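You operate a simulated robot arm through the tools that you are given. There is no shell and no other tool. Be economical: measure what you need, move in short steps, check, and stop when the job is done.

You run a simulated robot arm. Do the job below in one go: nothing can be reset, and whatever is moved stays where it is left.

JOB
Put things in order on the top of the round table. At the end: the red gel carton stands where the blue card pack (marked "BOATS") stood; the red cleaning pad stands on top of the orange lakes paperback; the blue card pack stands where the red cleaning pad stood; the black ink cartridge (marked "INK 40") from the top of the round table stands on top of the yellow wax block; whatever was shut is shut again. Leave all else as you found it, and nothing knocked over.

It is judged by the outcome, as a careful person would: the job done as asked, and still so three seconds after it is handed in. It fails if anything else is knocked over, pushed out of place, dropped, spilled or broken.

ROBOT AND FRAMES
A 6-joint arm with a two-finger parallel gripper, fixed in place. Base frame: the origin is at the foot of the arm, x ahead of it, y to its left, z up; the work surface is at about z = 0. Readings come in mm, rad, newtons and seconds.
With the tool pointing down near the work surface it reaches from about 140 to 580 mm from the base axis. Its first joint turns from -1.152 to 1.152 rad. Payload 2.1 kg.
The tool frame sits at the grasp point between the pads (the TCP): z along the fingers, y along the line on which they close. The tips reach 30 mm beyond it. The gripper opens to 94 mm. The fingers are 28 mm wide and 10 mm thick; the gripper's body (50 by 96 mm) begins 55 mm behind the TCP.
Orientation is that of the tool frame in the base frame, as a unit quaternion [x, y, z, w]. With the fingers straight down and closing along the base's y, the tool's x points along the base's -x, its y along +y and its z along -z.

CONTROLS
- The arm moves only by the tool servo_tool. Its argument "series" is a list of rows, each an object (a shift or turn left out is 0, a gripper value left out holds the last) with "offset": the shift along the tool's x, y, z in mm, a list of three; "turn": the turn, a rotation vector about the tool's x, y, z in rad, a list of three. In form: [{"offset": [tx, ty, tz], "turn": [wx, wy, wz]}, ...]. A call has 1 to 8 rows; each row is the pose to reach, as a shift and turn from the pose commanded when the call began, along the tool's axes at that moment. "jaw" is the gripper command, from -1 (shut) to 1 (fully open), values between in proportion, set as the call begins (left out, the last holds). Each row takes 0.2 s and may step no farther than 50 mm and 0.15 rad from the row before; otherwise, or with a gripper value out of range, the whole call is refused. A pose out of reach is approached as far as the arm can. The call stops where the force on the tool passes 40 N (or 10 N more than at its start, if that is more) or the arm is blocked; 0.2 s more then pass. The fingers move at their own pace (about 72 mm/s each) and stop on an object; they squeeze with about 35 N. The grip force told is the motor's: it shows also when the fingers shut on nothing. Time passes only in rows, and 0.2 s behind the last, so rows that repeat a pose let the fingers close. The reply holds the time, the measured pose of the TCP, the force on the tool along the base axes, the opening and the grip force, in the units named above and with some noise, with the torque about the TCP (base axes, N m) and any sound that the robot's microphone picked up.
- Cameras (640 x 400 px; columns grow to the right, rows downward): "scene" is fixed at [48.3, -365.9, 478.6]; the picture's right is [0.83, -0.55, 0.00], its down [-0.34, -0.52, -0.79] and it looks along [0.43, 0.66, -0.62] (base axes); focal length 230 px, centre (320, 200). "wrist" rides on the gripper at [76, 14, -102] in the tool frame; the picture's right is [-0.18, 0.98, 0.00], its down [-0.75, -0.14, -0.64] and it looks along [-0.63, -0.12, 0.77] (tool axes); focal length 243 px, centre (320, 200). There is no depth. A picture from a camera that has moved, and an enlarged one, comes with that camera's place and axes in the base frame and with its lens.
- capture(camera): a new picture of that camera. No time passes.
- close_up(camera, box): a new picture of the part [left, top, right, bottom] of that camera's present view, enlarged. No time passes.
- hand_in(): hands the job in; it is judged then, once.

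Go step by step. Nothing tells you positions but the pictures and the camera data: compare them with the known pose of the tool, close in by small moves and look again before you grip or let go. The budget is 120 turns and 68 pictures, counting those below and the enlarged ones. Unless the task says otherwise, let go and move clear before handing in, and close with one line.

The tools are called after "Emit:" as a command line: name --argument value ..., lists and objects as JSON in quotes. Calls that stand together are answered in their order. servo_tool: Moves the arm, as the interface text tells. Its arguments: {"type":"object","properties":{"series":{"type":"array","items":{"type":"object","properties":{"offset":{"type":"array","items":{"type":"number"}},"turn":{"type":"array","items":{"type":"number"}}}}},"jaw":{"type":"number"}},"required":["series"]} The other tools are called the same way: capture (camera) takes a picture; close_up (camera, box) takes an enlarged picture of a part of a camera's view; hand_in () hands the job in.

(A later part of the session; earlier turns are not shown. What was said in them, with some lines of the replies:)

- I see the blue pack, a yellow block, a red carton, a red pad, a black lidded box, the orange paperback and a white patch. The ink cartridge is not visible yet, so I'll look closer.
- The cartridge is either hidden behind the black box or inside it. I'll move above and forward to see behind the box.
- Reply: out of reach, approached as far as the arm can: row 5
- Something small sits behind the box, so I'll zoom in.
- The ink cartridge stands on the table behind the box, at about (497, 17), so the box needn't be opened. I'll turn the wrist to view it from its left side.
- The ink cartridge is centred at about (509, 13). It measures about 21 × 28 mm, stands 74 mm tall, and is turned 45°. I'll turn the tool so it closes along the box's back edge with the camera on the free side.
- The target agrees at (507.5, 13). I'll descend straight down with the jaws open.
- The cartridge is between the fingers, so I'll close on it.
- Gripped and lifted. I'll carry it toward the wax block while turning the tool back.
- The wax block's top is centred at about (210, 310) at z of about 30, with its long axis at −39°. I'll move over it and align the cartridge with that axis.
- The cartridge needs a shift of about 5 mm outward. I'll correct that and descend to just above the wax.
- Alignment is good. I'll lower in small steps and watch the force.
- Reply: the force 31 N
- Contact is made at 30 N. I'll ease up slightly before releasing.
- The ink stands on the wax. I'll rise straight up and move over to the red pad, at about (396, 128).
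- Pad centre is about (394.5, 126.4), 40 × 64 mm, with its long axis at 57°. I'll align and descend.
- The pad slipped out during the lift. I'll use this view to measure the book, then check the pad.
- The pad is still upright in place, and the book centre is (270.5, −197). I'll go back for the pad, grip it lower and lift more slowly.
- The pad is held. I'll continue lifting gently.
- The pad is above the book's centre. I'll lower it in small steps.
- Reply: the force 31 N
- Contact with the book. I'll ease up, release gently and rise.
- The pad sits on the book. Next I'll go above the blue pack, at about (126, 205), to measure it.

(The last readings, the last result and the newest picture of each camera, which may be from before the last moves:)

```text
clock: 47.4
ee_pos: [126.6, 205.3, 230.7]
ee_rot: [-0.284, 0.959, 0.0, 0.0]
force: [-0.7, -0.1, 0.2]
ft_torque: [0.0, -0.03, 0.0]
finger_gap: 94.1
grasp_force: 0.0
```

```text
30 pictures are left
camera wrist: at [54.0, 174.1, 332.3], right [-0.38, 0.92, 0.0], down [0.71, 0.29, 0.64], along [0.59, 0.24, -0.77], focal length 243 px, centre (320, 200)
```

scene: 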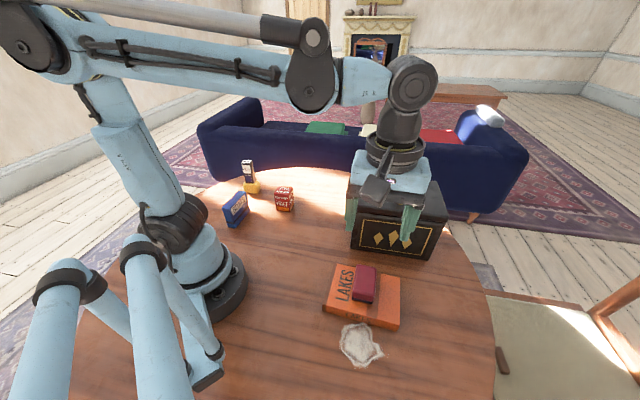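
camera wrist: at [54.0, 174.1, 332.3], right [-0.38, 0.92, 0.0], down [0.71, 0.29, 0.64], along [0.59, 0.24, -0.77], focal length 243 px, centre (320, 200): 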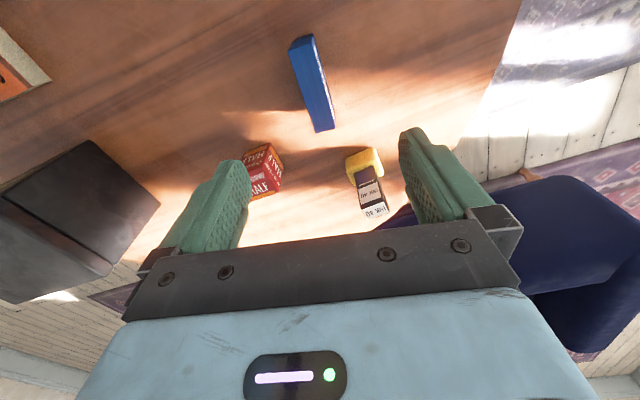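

Emit:
close_up --camera "wrist" --box '[240, 30, 400, 140]'

Emit:
close_up --camera "scene" --box '[210, 170, 310, 240]'

```text
3.64 times, centred on (320, 85) of wrist
camera zoom: at [54.0, 174.1, 332.3], right [-0.38, 0.92, 0.0], down [0.71, 0.29, 0.64], along [0.59, 0.24, -0.77], focal length 882 px, centre (320, 618)
```

zoom: 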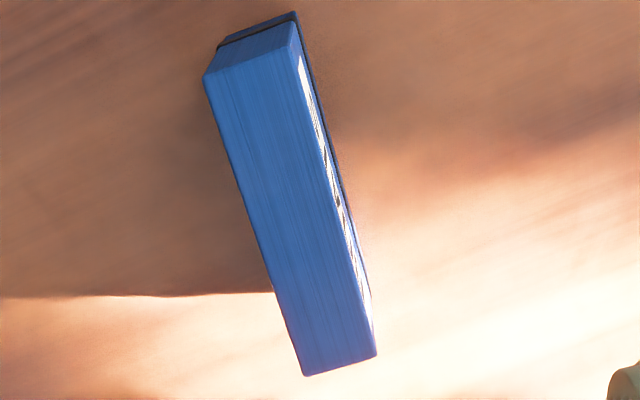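

```text
5.71 times, centred on (260, 205) of scene
camera zoom: at [48.3, -366.0, 478.6], right [0.83, -0.55, 0.0], down [-0.34, -0.52, -0.79], along [0.43, 0.66, -0.62], focal length 1315 px, centre (663, 171)
```

zoom: 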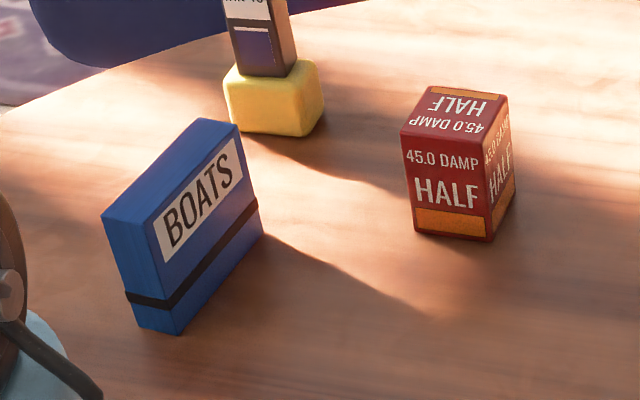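

The pack is 87 × 25 × 60 mm, centred at (128, 197), with its long axis at 39°. I'll align and descend.

Emit:
servo_tool --series '[{"offset": [3.3, -7.7, 30], "turn": [0, 0, -0.113]}, {"offset": [3.3, -7.7, 75], "turn": [0, 0, -0.113]}, {"offset": [3.3, -7.7, 115], "turn": [0, 0, -0.113]}, {"offset": [3.3, -7.7, 150], "turn": [0, 0, -0.113]}, {"offset": [3.3, -7.7, 175], "turn": [0, 0, -0.113]}, {"offset": [3.3, -7.7, 188], "turn": [0, 0, -0.113]}]'

Emit:
capture --camera "wrist"

```text
clock: 48.8
ee_pos: [127.5, 196.1, 40.4]
ee_rot: [-0.338, 0.941, 0.0, 0.001]
force: [0.4, -0.1, 0.1]
ft_torque: [0.04, 0.0, 0.04]
finger_gap: 94.0
grasp_force: 0.0
```

```text
27 pictures are left
camera wrist: at [59.1, 157.5, 142.6], right [-0.48, 0.88, 0.0], down [0.67, 0.37, 0.64], along [0.56, 0.31, -0.77], focal length 243 px, centre (320, 200)
```

wrist: 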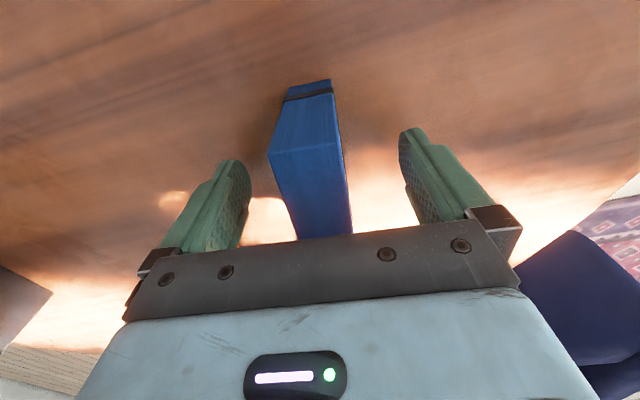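

Emit:
servo_tool --series '[{"offset": [0, 0, 0]}, {"offset": [0, 0, 0]}, {"offset": [0, 0, 0]}, {"offset": [0, 0, 0]}, {"offset": [0, 0, 0]}]' --jaw -1

Emit:
servo_tool --series '[{"offset": [0, 0, -1]}, {"offset": [0, 0, -3]}, {"offset": [0, 0, -5]}, {"offset": [0, 0, -8]}, {"offset": [0, 0, -11]}, {"offset": [0, 0, -14]}, {"offset": [0, 0, -17]}, {"offset": [0, 0, -20]}]'

Emit:
close_up --camera "scene" --box '[190, 150, 310, 240]'

```text
clock: 50.0
ee_pos: [128.1, 195.7, 41.1]
ee_rot: [-0.338, 0.941, 0.0, 0.0]
force: [0.0, 0.4, 0.2]
ft_torque: [0.02, 0.0, -0.02]
finger_gap: 27.6
grasp_force: 35.2
```

```text
clock: 51.8
ee_pos: [127.3, 196.9, 60.5]
ee_rot: [-0.338, 0.941, 0.001, 0.001]
force: [1.1, 0.3, -0.6]
ft_torque: [0.05, 0.02, 0.0]
finger_gap: 27.8
grasp_force: 34.5
```

```text
4.44 times, centred on (250, 195) of scene
camera zoom: at [48.3, -365.9, 478.6], right [0.83, -0.55, 0.0], down [-0.34, -0.52, -0.79], along [0.43, 0.66, -0.62], focal length 1023 px, centre (631, 222)
```

zoom: 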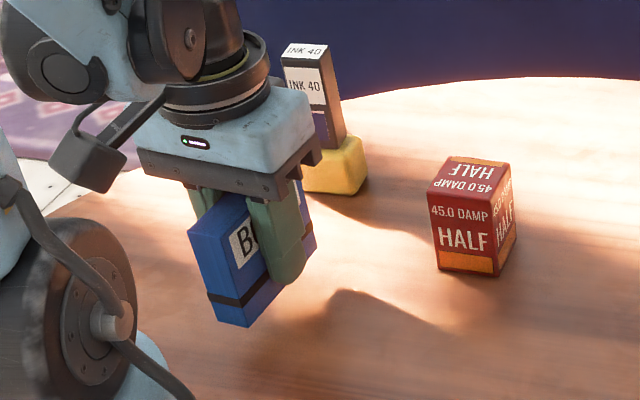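

Emit:
servo_tool --series '[{"offset": [0, 0, -6]}, {"offset": [0, 0, -20]}, {"offset": [0, 0, -40]}, {"offset": [0, 0, -60]}, {"offset": [0, 0, -80]}, {"offset": [0, 0, -100]}, {"offset": [0, 0, -120]}, {"offset": [0, 0, -135]}]'

Emit:
servo_tool --series '[{"offset": [-5, -7, 0]}, {"offset": [-15, -21, 0]}, {"offset": [-30, -42, 0]}, {"offset": [-48, -66, 0]}, {"offset": [-66, -91, 0]}, {"offset": [-84, -116, 0]}, {"offset": [-102, -141, 0]}, {"offset": [-116, -160, 0]}]'

Emit:
servo_tool --series '[{"offset": [-5, -7, 0], "turn": [0, 0, -0.06]}, {"offset": [-17, -23, 0], "turn": [0, 0, -0.12]}, {"offset": [-30, -42, 0], "turn": [0, 0, -0.18]}, {"offset": [-41, -57, 0], "turn": [0, 0, -0.24]}, {"offset": [-46, -63.5, 0], "turn": [0, 0, -0.305]}]'

```text
clock: 53.6
ee_pos: [128.9, 196.4, 196.0]
ee_rot: [-0.338, 0.941, 0.0, 0.001]
force: [-0.1, 0.2, -1.2]
ft_torque: [-0.02, 0.0, 0.02]
finger_gap: 27.8
grasp_force: 34.9
```

```text
clock: 55.4
ee_pos: [319.4, 146.9, 195.2]
ee_rot: [-0.338, 0.941, 0.0, 0.001]
force: [0.6, 0.6, -0.7]
ft_torque: [0.01, 0.02, 0.03]
finger_gap: 27.8
grasp_force: 35.3
```

```text
clock: 56.6
ee_pos: [396.6, 126.8, 196.5]
ee_rot: [-0.477, 0.879, 0.0, 0.0]
force: [-0.7, -0.1, -1.2]
ft_torque: [0.0, -0.01, 0.04]
finger_gap: 27.7
grasp_force: 35.4
```

Emit:
servo_tool --series '[{"offset": [1, 1.5, 10]}, {"offset": [1, 1.5, 32]}, {"offset": [1, 1.5, 57]}, {"offset": [1, 1.5, 82]}, {"offset": [1, 1.5, 107]}, {"offset": [1, 1.5, 130]}, {"offset": [1, 1.5, 142]}, {"offset": [1, 1.5, 148]}]'

Emit:
capture --camera "scene"

Emit:
servo_tool --series '[{"offset": [0, 0, 1.5]}, {"offset": [0, 0, 3]}, {"offset": [0, 0, 4.5]}, {"offset": [0, 0, 5.5]}, {"offset": [0, 0, 5.5]}]'

```text
clock: 58.4
ee_pos: [393.9, 127.5, 47.9]
ee_rot: [-0.476, 0.879, -0.001, 0.0]
force: [0.4, -0.2, -1.1]
ft_torque: [0.04, -0.03, 0.03]
finger_gap: 27.9
grasp_force: 35.0
```

```text
25 pictures are left
```

scene: 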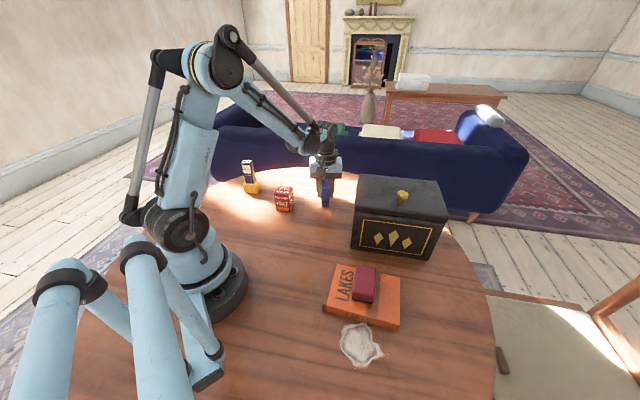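

```text
clock: 59.6
ee_pos: [394.2, 126.6, 42.5]
ee_rot: [-0.476, 0.879, 0.0, 0.0]
force: [0.4, -0.5, -1.8]
ft_torque: [0.01, -0.05, -0.02]
finger_gap: 27.6
grasp_force: 34.8
```

Emit:
servo_tool --series '[{"offset": [0, 0, 0.7]}, {"offset": [0, 0, 1.3]}, {"offset": [0, 0, 1.3]}]'

```text
clock: 60.4
ee_pos: [394.5, 125.3, 41.0]
ee_rot: [-0.477, 0.879, 0.0, 0.0]
force: [-0.8, -0.3, -1.9]
ft_torque: [0.01, 0.01, 0.02]
finger_gap: 27.9
grasp_force: 34.7
```

Emit:
servo_tool --series '[{"offset": [0, 0, 0.7]}, {"offset": [0, 0, 1.3]}, {"offset": [0, 0, 1.3]}]'

```text
clock: 61.2
ee_pos: [393.4, 125.9, 39.4]
ee_rot: [-0.477, 0.879, 0.0, 0.001]
force: [-0.5, -0.9, 36.5]
ft_torque: [-0.02, -0.01, 0.05]
finger_gap: 28.1
grasp_force: 35.2
```

Contact with the table. I'll ease up, release and rise.

Emit:
servo_tool --series '[{"offset": [0, 0, -0.9]}, {"offset": [0, 0, -0.9]}]'

Emit:
servo_tool --series '[{"offset": [0, 0, 0]}, {"offset": [0, 0, 0]}, {"offset": [0, 0, 0]}]' --jaw 0.5

Emit:
servo_tool --series '[{"offset": [0, 0, -15]}, {"offset": [0, 0, -50]}, {"offset": [0, 0, -90]}, {"offset": [0, 0, -130]}, {"offset": [0, 0, -170]}]'

Emit:
close_up --camera "scene" --box '[220, 140, 380, 240]'

```text
clock: 61.8
ee_pos: [394.8, 127.4, 40.8]
ee_rot: [-0.477, 0.879, 0.0, 0.001]
force: [3.9, -0.9, 6.5]
ft_torque: [-0.08, 0.02, 0.0]
finger_gap: 27.9
grasp_force: 34.4
```

```text
clock: 62.6
ee_pos: [393.6, 126.7, 40.4]
ee_rot: [-0.476, 0.88, 0.0, 0.0]
force: [-0.1, 0.4, -0.4]
ft_torque: [-0.04, 0.02, 0.01]
finger_gap: 70.4
grasp_force: 0.0
```

```text
clock: 63.8
ee_pos: [392.6, 127.1, 212.7]
ee_rot: [-0.476, 0.879, 0.0, 0.0]
force: [-0.4, 0.0, -0.2]
ft_torque: [-0.02, 0.02, 0.01]
finger_gap: 70.5
grasp_force: 0.0
```

```text
4.00 times, centred on (300, 190) of scene
camera zoom: at [48.3, -365.9, 478.6], right [0.83, -0.55, 0.0], down [-0.34, -0.52, -0.79], along [0.43, 0.66, -0.62], focal length 921 px, centre (400, 240)
```

zoom: 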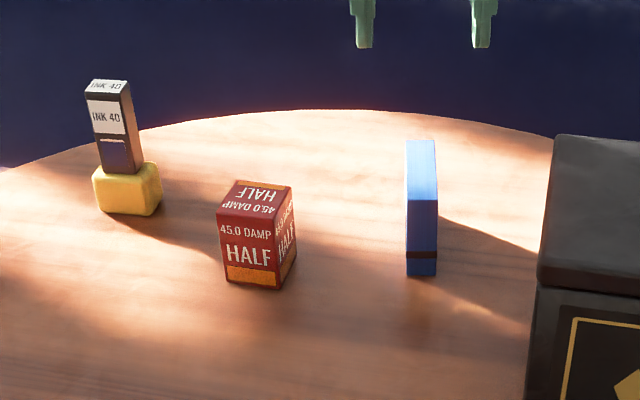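

The pack stands at the pad's old place. Next I'll move over the red gel carton.

Emit:
servo_tool --series '[{"offset": [5, 35, 0]}, {"offset": [10, 70, 0]}, {"offset": [15, 105, 0]}, {"offset": [21, 139, 0]}]' --jaw 1

Emit:
capture --camera "wrist"

```text
clock: 64.8
ee_pos: [265.9, 185.0, 210.0]
ee_rot: [-0.477, 0.879, 0.001, 0.001]
force: [-0.7, 0.4, -0.3]
ft_torque: [0.02, -0.02, -0.02]
finger_gap: 93.9
grasp_force: 0.1
```

```text
23 pictures are left
camera wrist: at [210.2, 128.4, 312.2], right [-0.72, 0.69, 0.0], down [0.53, 0.55, 0.64], along [0.44, 0.46, -0.77], focal length 243 px, centre (320, 200)
```

wrist: 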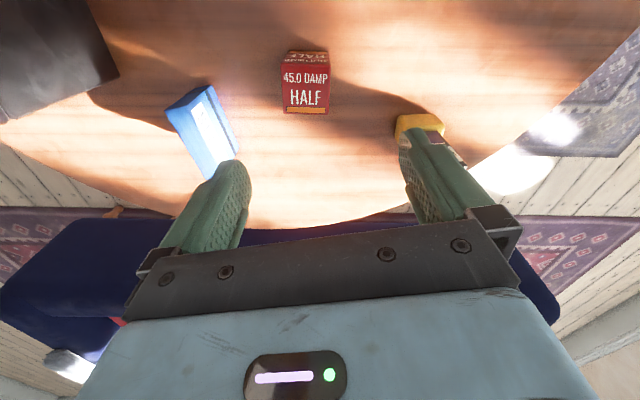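

Emit:
close_up --camera "wrist" --box '[240, 35, 368, 125]'

```text
4.44 times, centred on (304, 80) of wrist
camera zoom: at [210.2, 128.4, 312.2], right [-0.72, 0.69, 0.0], down [0.53, 0.55, 0.64], along [0.44, 0.46, -0.77], focal length 1078 px, centre (391, 733)
```

zoom: 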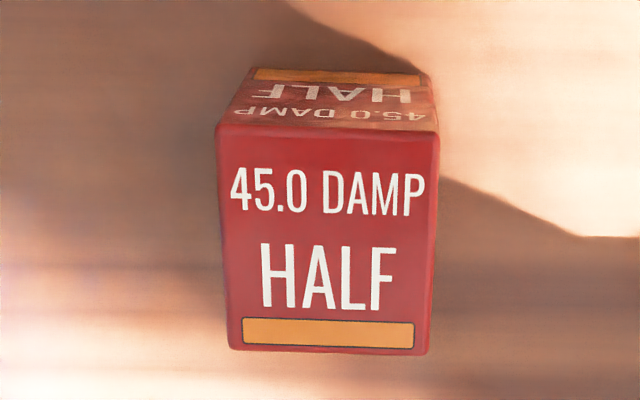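

The carton is about 44 × 44 × 69 mm, centred at (266, 168) and turned 45°. I'll align and descend.

Emit:
servo_tool --series '[{"offset": [7, -5, 10], "turn": [0, 0, 0.1]}, {"offset": [14.5, -9.4, 40], "turn": [0, 0, 0.209]}, {"offset": [14.5, -9.4, 80], "turn": [0, 0, 0.209]}, {"offset": [14.5, -9.4, 120], "turn": [0, 0, 0.209]}, {"offset": [14.5, -9.4, 150], "turn": [0, 0, 0.209]}, {"offset": [14.5, -9.4, 168], "turn": [0, 0, 0.209]}]'

Emit:
capture --camera "wrist"

```text
clock: 66.2
ee_pos: [264.4, 167.1, 42.6]
ee_rot: [-0.383, 0.924, 0.0, 0.0]
force: [0.2, -0.3, 1.1]
ft_torque: [0.01, -0.01, 0.02]
finger_gap: 94.2
grasp_force: 0.1
```

```text
21 pictures are left
camera wrist: at [200.3, 122.5, 144.5], right [-0.56, 0.83, 0.0], down [0.63, 0.43, 0.64], along [0.53, 0.36, -0.77], focal length 243 px, centre (320, 200)
```

wrist: 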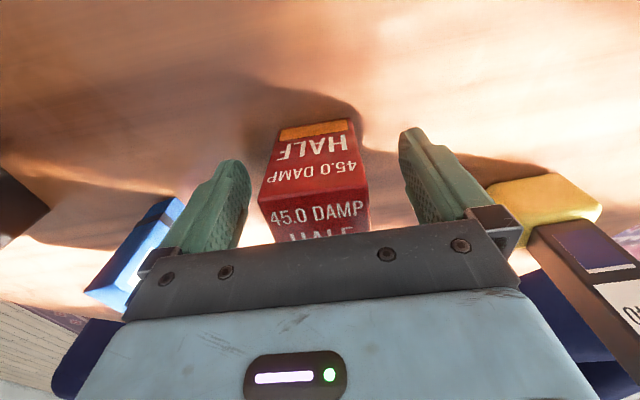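

Emit:
servo_tool --series '[{"offset": [0, 0, 0]}, {"offset": [0, 0, 0]}, {"offset": [0, 0, 0]}, {"offset": [0, 0, 0]}, {"offset": [0, 0, 0]}]' --jaw -1

Emit:
servo_tool --series '[{"offset": [0, 0, -1]}, {"offset": [0, 0, -3]}, {"offset": [0, 0, -5]}, {"offset": [0, 0, -8]}, {"offset": [0, 0, -11]}, {"offset": [0, 0, -14]}, {"offset": [0, 0, -17]}, {"offset": [0, 0, -20]}]'

Emit:
close_up --camera "scene" --box '[220, 140, 340, 230]'

```text
clock: 67.4
ee_pos: [264.7, 167.9, 42.5]
ee_rot: [-0.383, 0.924, 0.0, 0.001]
force: [0.0, 0.4, -0.3]
ft_torque: [0.0, -0.03, -0.02]
finger_gap: 49.9
grasp_force: 35.1
```

```text
clock: 69.2
ee_pos: [265.5, 168.8, 63.2]
ee_rot: [-0.383, 0.924, 0.0, 0.0]
force: [-0.6, -0.3, -0.5]
ft_torque: [0.0, 0.01, 0.01]
finger_gap: 49.7
grasp_force: 34.7
```

```text
4.44 times, centred on (280, 185) of scene
camera zoom: at [48.3, -365.9, 478.6], right [0.83, -0.55, 0.0], down [-0.34, -0.52, -0.79], along [0.43, 0.66, -0.62], focal length 1023 px, centre (498, 267)
```

zoom: 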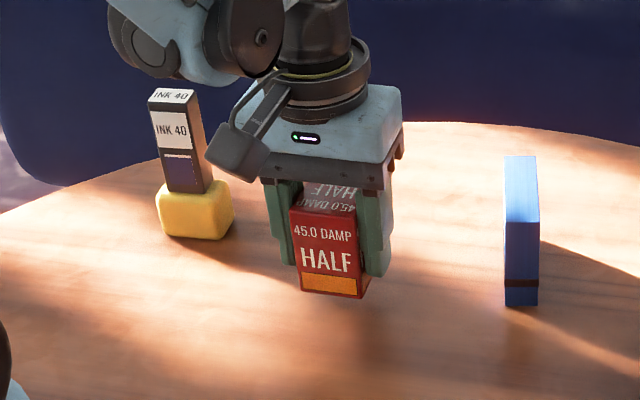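

The carton is held. I'll lift it and carry it to the pack's old place at (128, 197).

Emit:
servo_tool --series '[{"offset": [0, 0, -5]}, {"offset": [0, 0, -18]}, {"offset": [0, 0, -35]}, {"offset": [0, 0, -52]}, {"offset": [0, 0, -66]}, {"offset": [0, 0, -75]}]'

Emit:
servo_tool --series '[{"offset": [4, 6, 0], "turn": [0, 0, 0.01]}, {"offset": [13, 20, 0], "turn": [0, 0, 0.02]}, {"offset": [27, 41, 0], "turn": [0, 0, 0.04]}, {"offset": [41, 62, 0], "turn": [0, 0, 0.055]}, {"offset": [55, 84, 0], "turn": [0, 0, 0.07]}, {"offset": [68, 104, 0], "turn": [0, 0, 0.085]}, {"offset": [77, 117, 0], "turn": [0, 0, 0.096]}, {"offset": [77, 117, 0], "turn": [0, 0, 0.096]}]'

```text
clock: 70.6
ee_pos: [265.6, 167.2, 137.9]
ee_rot: [-0.383, 0.924, 0.0, -0.001]
force: [0.0, -0.1, -1.6]
ft_torque: [0.04, 0.03, -0.01]
finger_gap: 49.9
grasp_force: 35.3
```

```text
clock: 72.4
ee_pos: [128.7, 195.4, 137.7]
ee_rot: [-0.337, 0.941, 0.0, 0.001]
force: [-0.3, -0.5, -0.6]
ft_torque: [-0.01, 0.0, 0.0]
finger_gap: 49.8
grasp_force: 34.7
```

Emit:
servo_tool --series '[{"offset": [0, 0, 6]}, {"offset": [0, 0, 22]}, {"offset": [0, 0, 42]}, {"offset": [0, 0, 62]}, {"offset": [0, 0, 78]}, {"offset": [0, 0, 88]}]'

Emit:
servo_tool --series '[{"offset": [0, 0, 1.5]}, {"offset": [0, 0, 3]}, {"offset": [0, 0, 4.5]}, {"offset": [0, 0, 5.5]}, {"offset": [0, 0, 5.5]}]'

```text
clock: 73.8
ee_pos: [129.8, 195.7, 50.4]
ee_rot: [-0.338, 0.941, 0.0, 0.001]
force: [-0.2, -0.3, -1.1]
ft_torque: [0.02, 0.01, -0.02]
finger_gap: 49.8
grasp_force: 34.7
```

```text
clock: 75.0
ee_pos: [128.7, 196.5, 43.9]
ee_rot: [-0.337, 0.941, 0.0, 0.001]
force: [0.8, -0.5, -1.5]
ft_torque: [0.02, -0.03, -0.01]
finger_gap: 49.6
grasp_force: 34.6
```

Emit:
servo_tool --series '[{"offset": [0, 0, 0.7]}, {"offset": [0, 0, 1.4]}, {"offset": [0, 0, 1.4]}]'

```text
clock: 75.8
ee_pos: [129.4, 196.0, 42.5]
ee_rot: [-0.338, 0.941, 0.0, 0.0]
force: [0.9, 0.1, -0.9]
ft_torque: [0.0, 0.01, 0.04]
finger_gap: 49.7
grasp_force: 34.9
```

Emit:
servo_tool --series '[{"offset": [0, 0, 0.7]}, {"offset": [0, 0, 1.2]}, {"offset": [0, 0, 1.2]}]'

```text
clock: 76.6
ee_pos: [128.9, 197.0, 41.7]
ee_rot: [-0.338, 0.941, 0.0, 0.0]
force: [-2.1, -4.0, 30.7]
ft_torque: [0.01, 0.01, -0.01]
finger_gap: 49.9
grasp_force: 34.5
```

Contact with the table. I'll ease up, release and rise.

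Emit:
servo_tool --series '[{"offset": [0, 0, -0.8]}, {"offset": [0, 0, -0.8]}]'

Emit:
servo_tool --series '[{"offset": [0, 0, 0]}, {"offset": [0, 0, 0]}, {"offset": [0, 0, 0]}]' --jaw 0.8

Emit:
servo_tool --series '[{"offset": [0, 0, -15]}, {"offset": [0, 0, -50]}, {"offset": [0, 0, -90]}, {"offset": [0, 0, -130]}, {"offset": [0, 0, -170]}]'

Emit:
servo_tool --series '[{"offset": [0, -40, -10]}, {"offset": [0, -80, -20]}, {"offset": [0, -120, -30]}, {"offset": [0, -150, -40]}]'

Emit:
capture --camera "scene"

Emit:
close_up --camera "scene" --box '[200, 140, 360, 240]'

Emit:
close_up --camera "scene" --box '[300, 160, 460, 340]'

```text
clock: 77.2
ee_pos: [129.7, 196.4, 42.3]
ee_rot: [-0.338, 0.941, 0.0, 0.001]
force: [-1.4, 0.4, -1.6]
ft_torque: [-0.05, -0.02, -0.01]
finger_gap: 50.0
grasp_force: 35.0
```

```text
clock: 78.0
ee_pos: [129.0, 196.7, 42.2]
ee_rot: [-0.339, 0.941, 0.0, 0.0]
force: [0.5, 0.7, -0.2]
ft_torque: [0.0, 0.02, -0.01]
finger_gap: 84.7
grasp_force: 0.1
```

```text
clock: 79.2
ee_pos: [128.2, 196.5, 213.4]
ee_rot: [-0.338, 0.941, 0.0, 0.0]
force: [0.1, 0.5, -0.3]
ft_torque: [0.01, 0.0, -0.03]
finger_gap: 84.9
grasp_force: 0.1
```

```text
clock: 80.2
ee_pos: [225.5, 80.7, 252.7]
ee_rot: [-0.338, 0.941, 0.001, 0.0]
force: [-0.2, 0.8, 1.0]
ft_torque: [0.0, 0.0, 0.0]
finger_gap: 84.6
grasp_force: 0.1
```

```text
19 pictures are left
```

scene: 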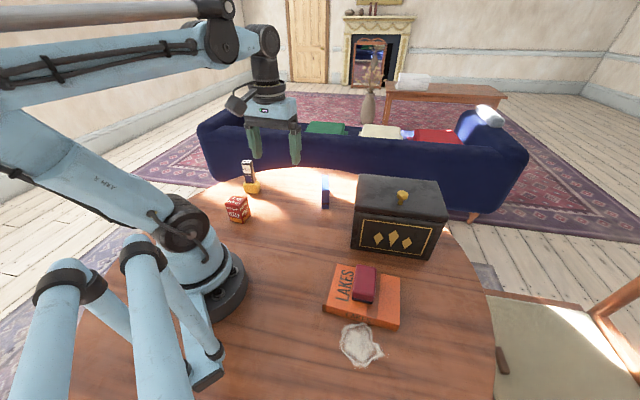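

```text
4.00 times, centred on (280, 190) of scene
camera zoom: at [48.3, -365.9, 478.6], right [0.83, -0.55, 0.0], down [-0.34, -0.52, -0.79], along [0.43, 0.66, -0.62], focal length 921 px, centre (480, 240)
```

zoom: 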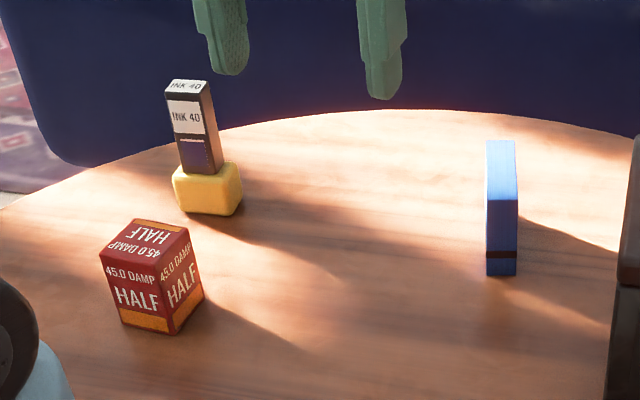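

```text
2.22 times, centred on (380, 250) of scene
camera zoom: at [48.3, -365.9, 478.6], right [0.83, -0.55, 0.0], down [-0.34, -0.52, -0.79], along [0.43, 0.66, -0.62], focal length 512 px, centre (187, 89)
```

zoom: 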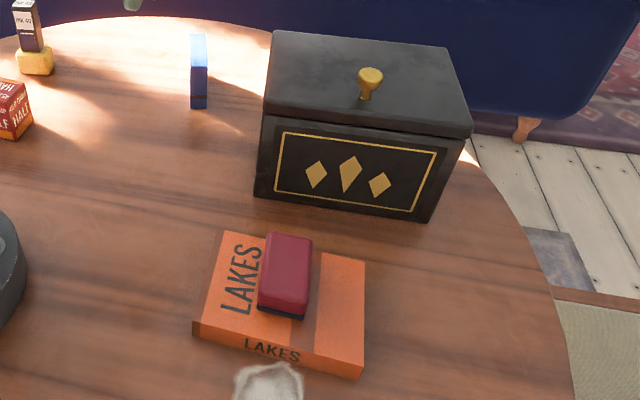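

All four items are where they should be, the box is still shut, and the arm is clear. I'm handing in.

Emit:
hand_in

```text
The job is handed in.
```

The job is handed in: the gel carton, cleaning pad, card pack and ink cartridge all stand where you asked, and the black box stayed shut. The pad slipped from the gripper on the first lift but stayed upright in place.
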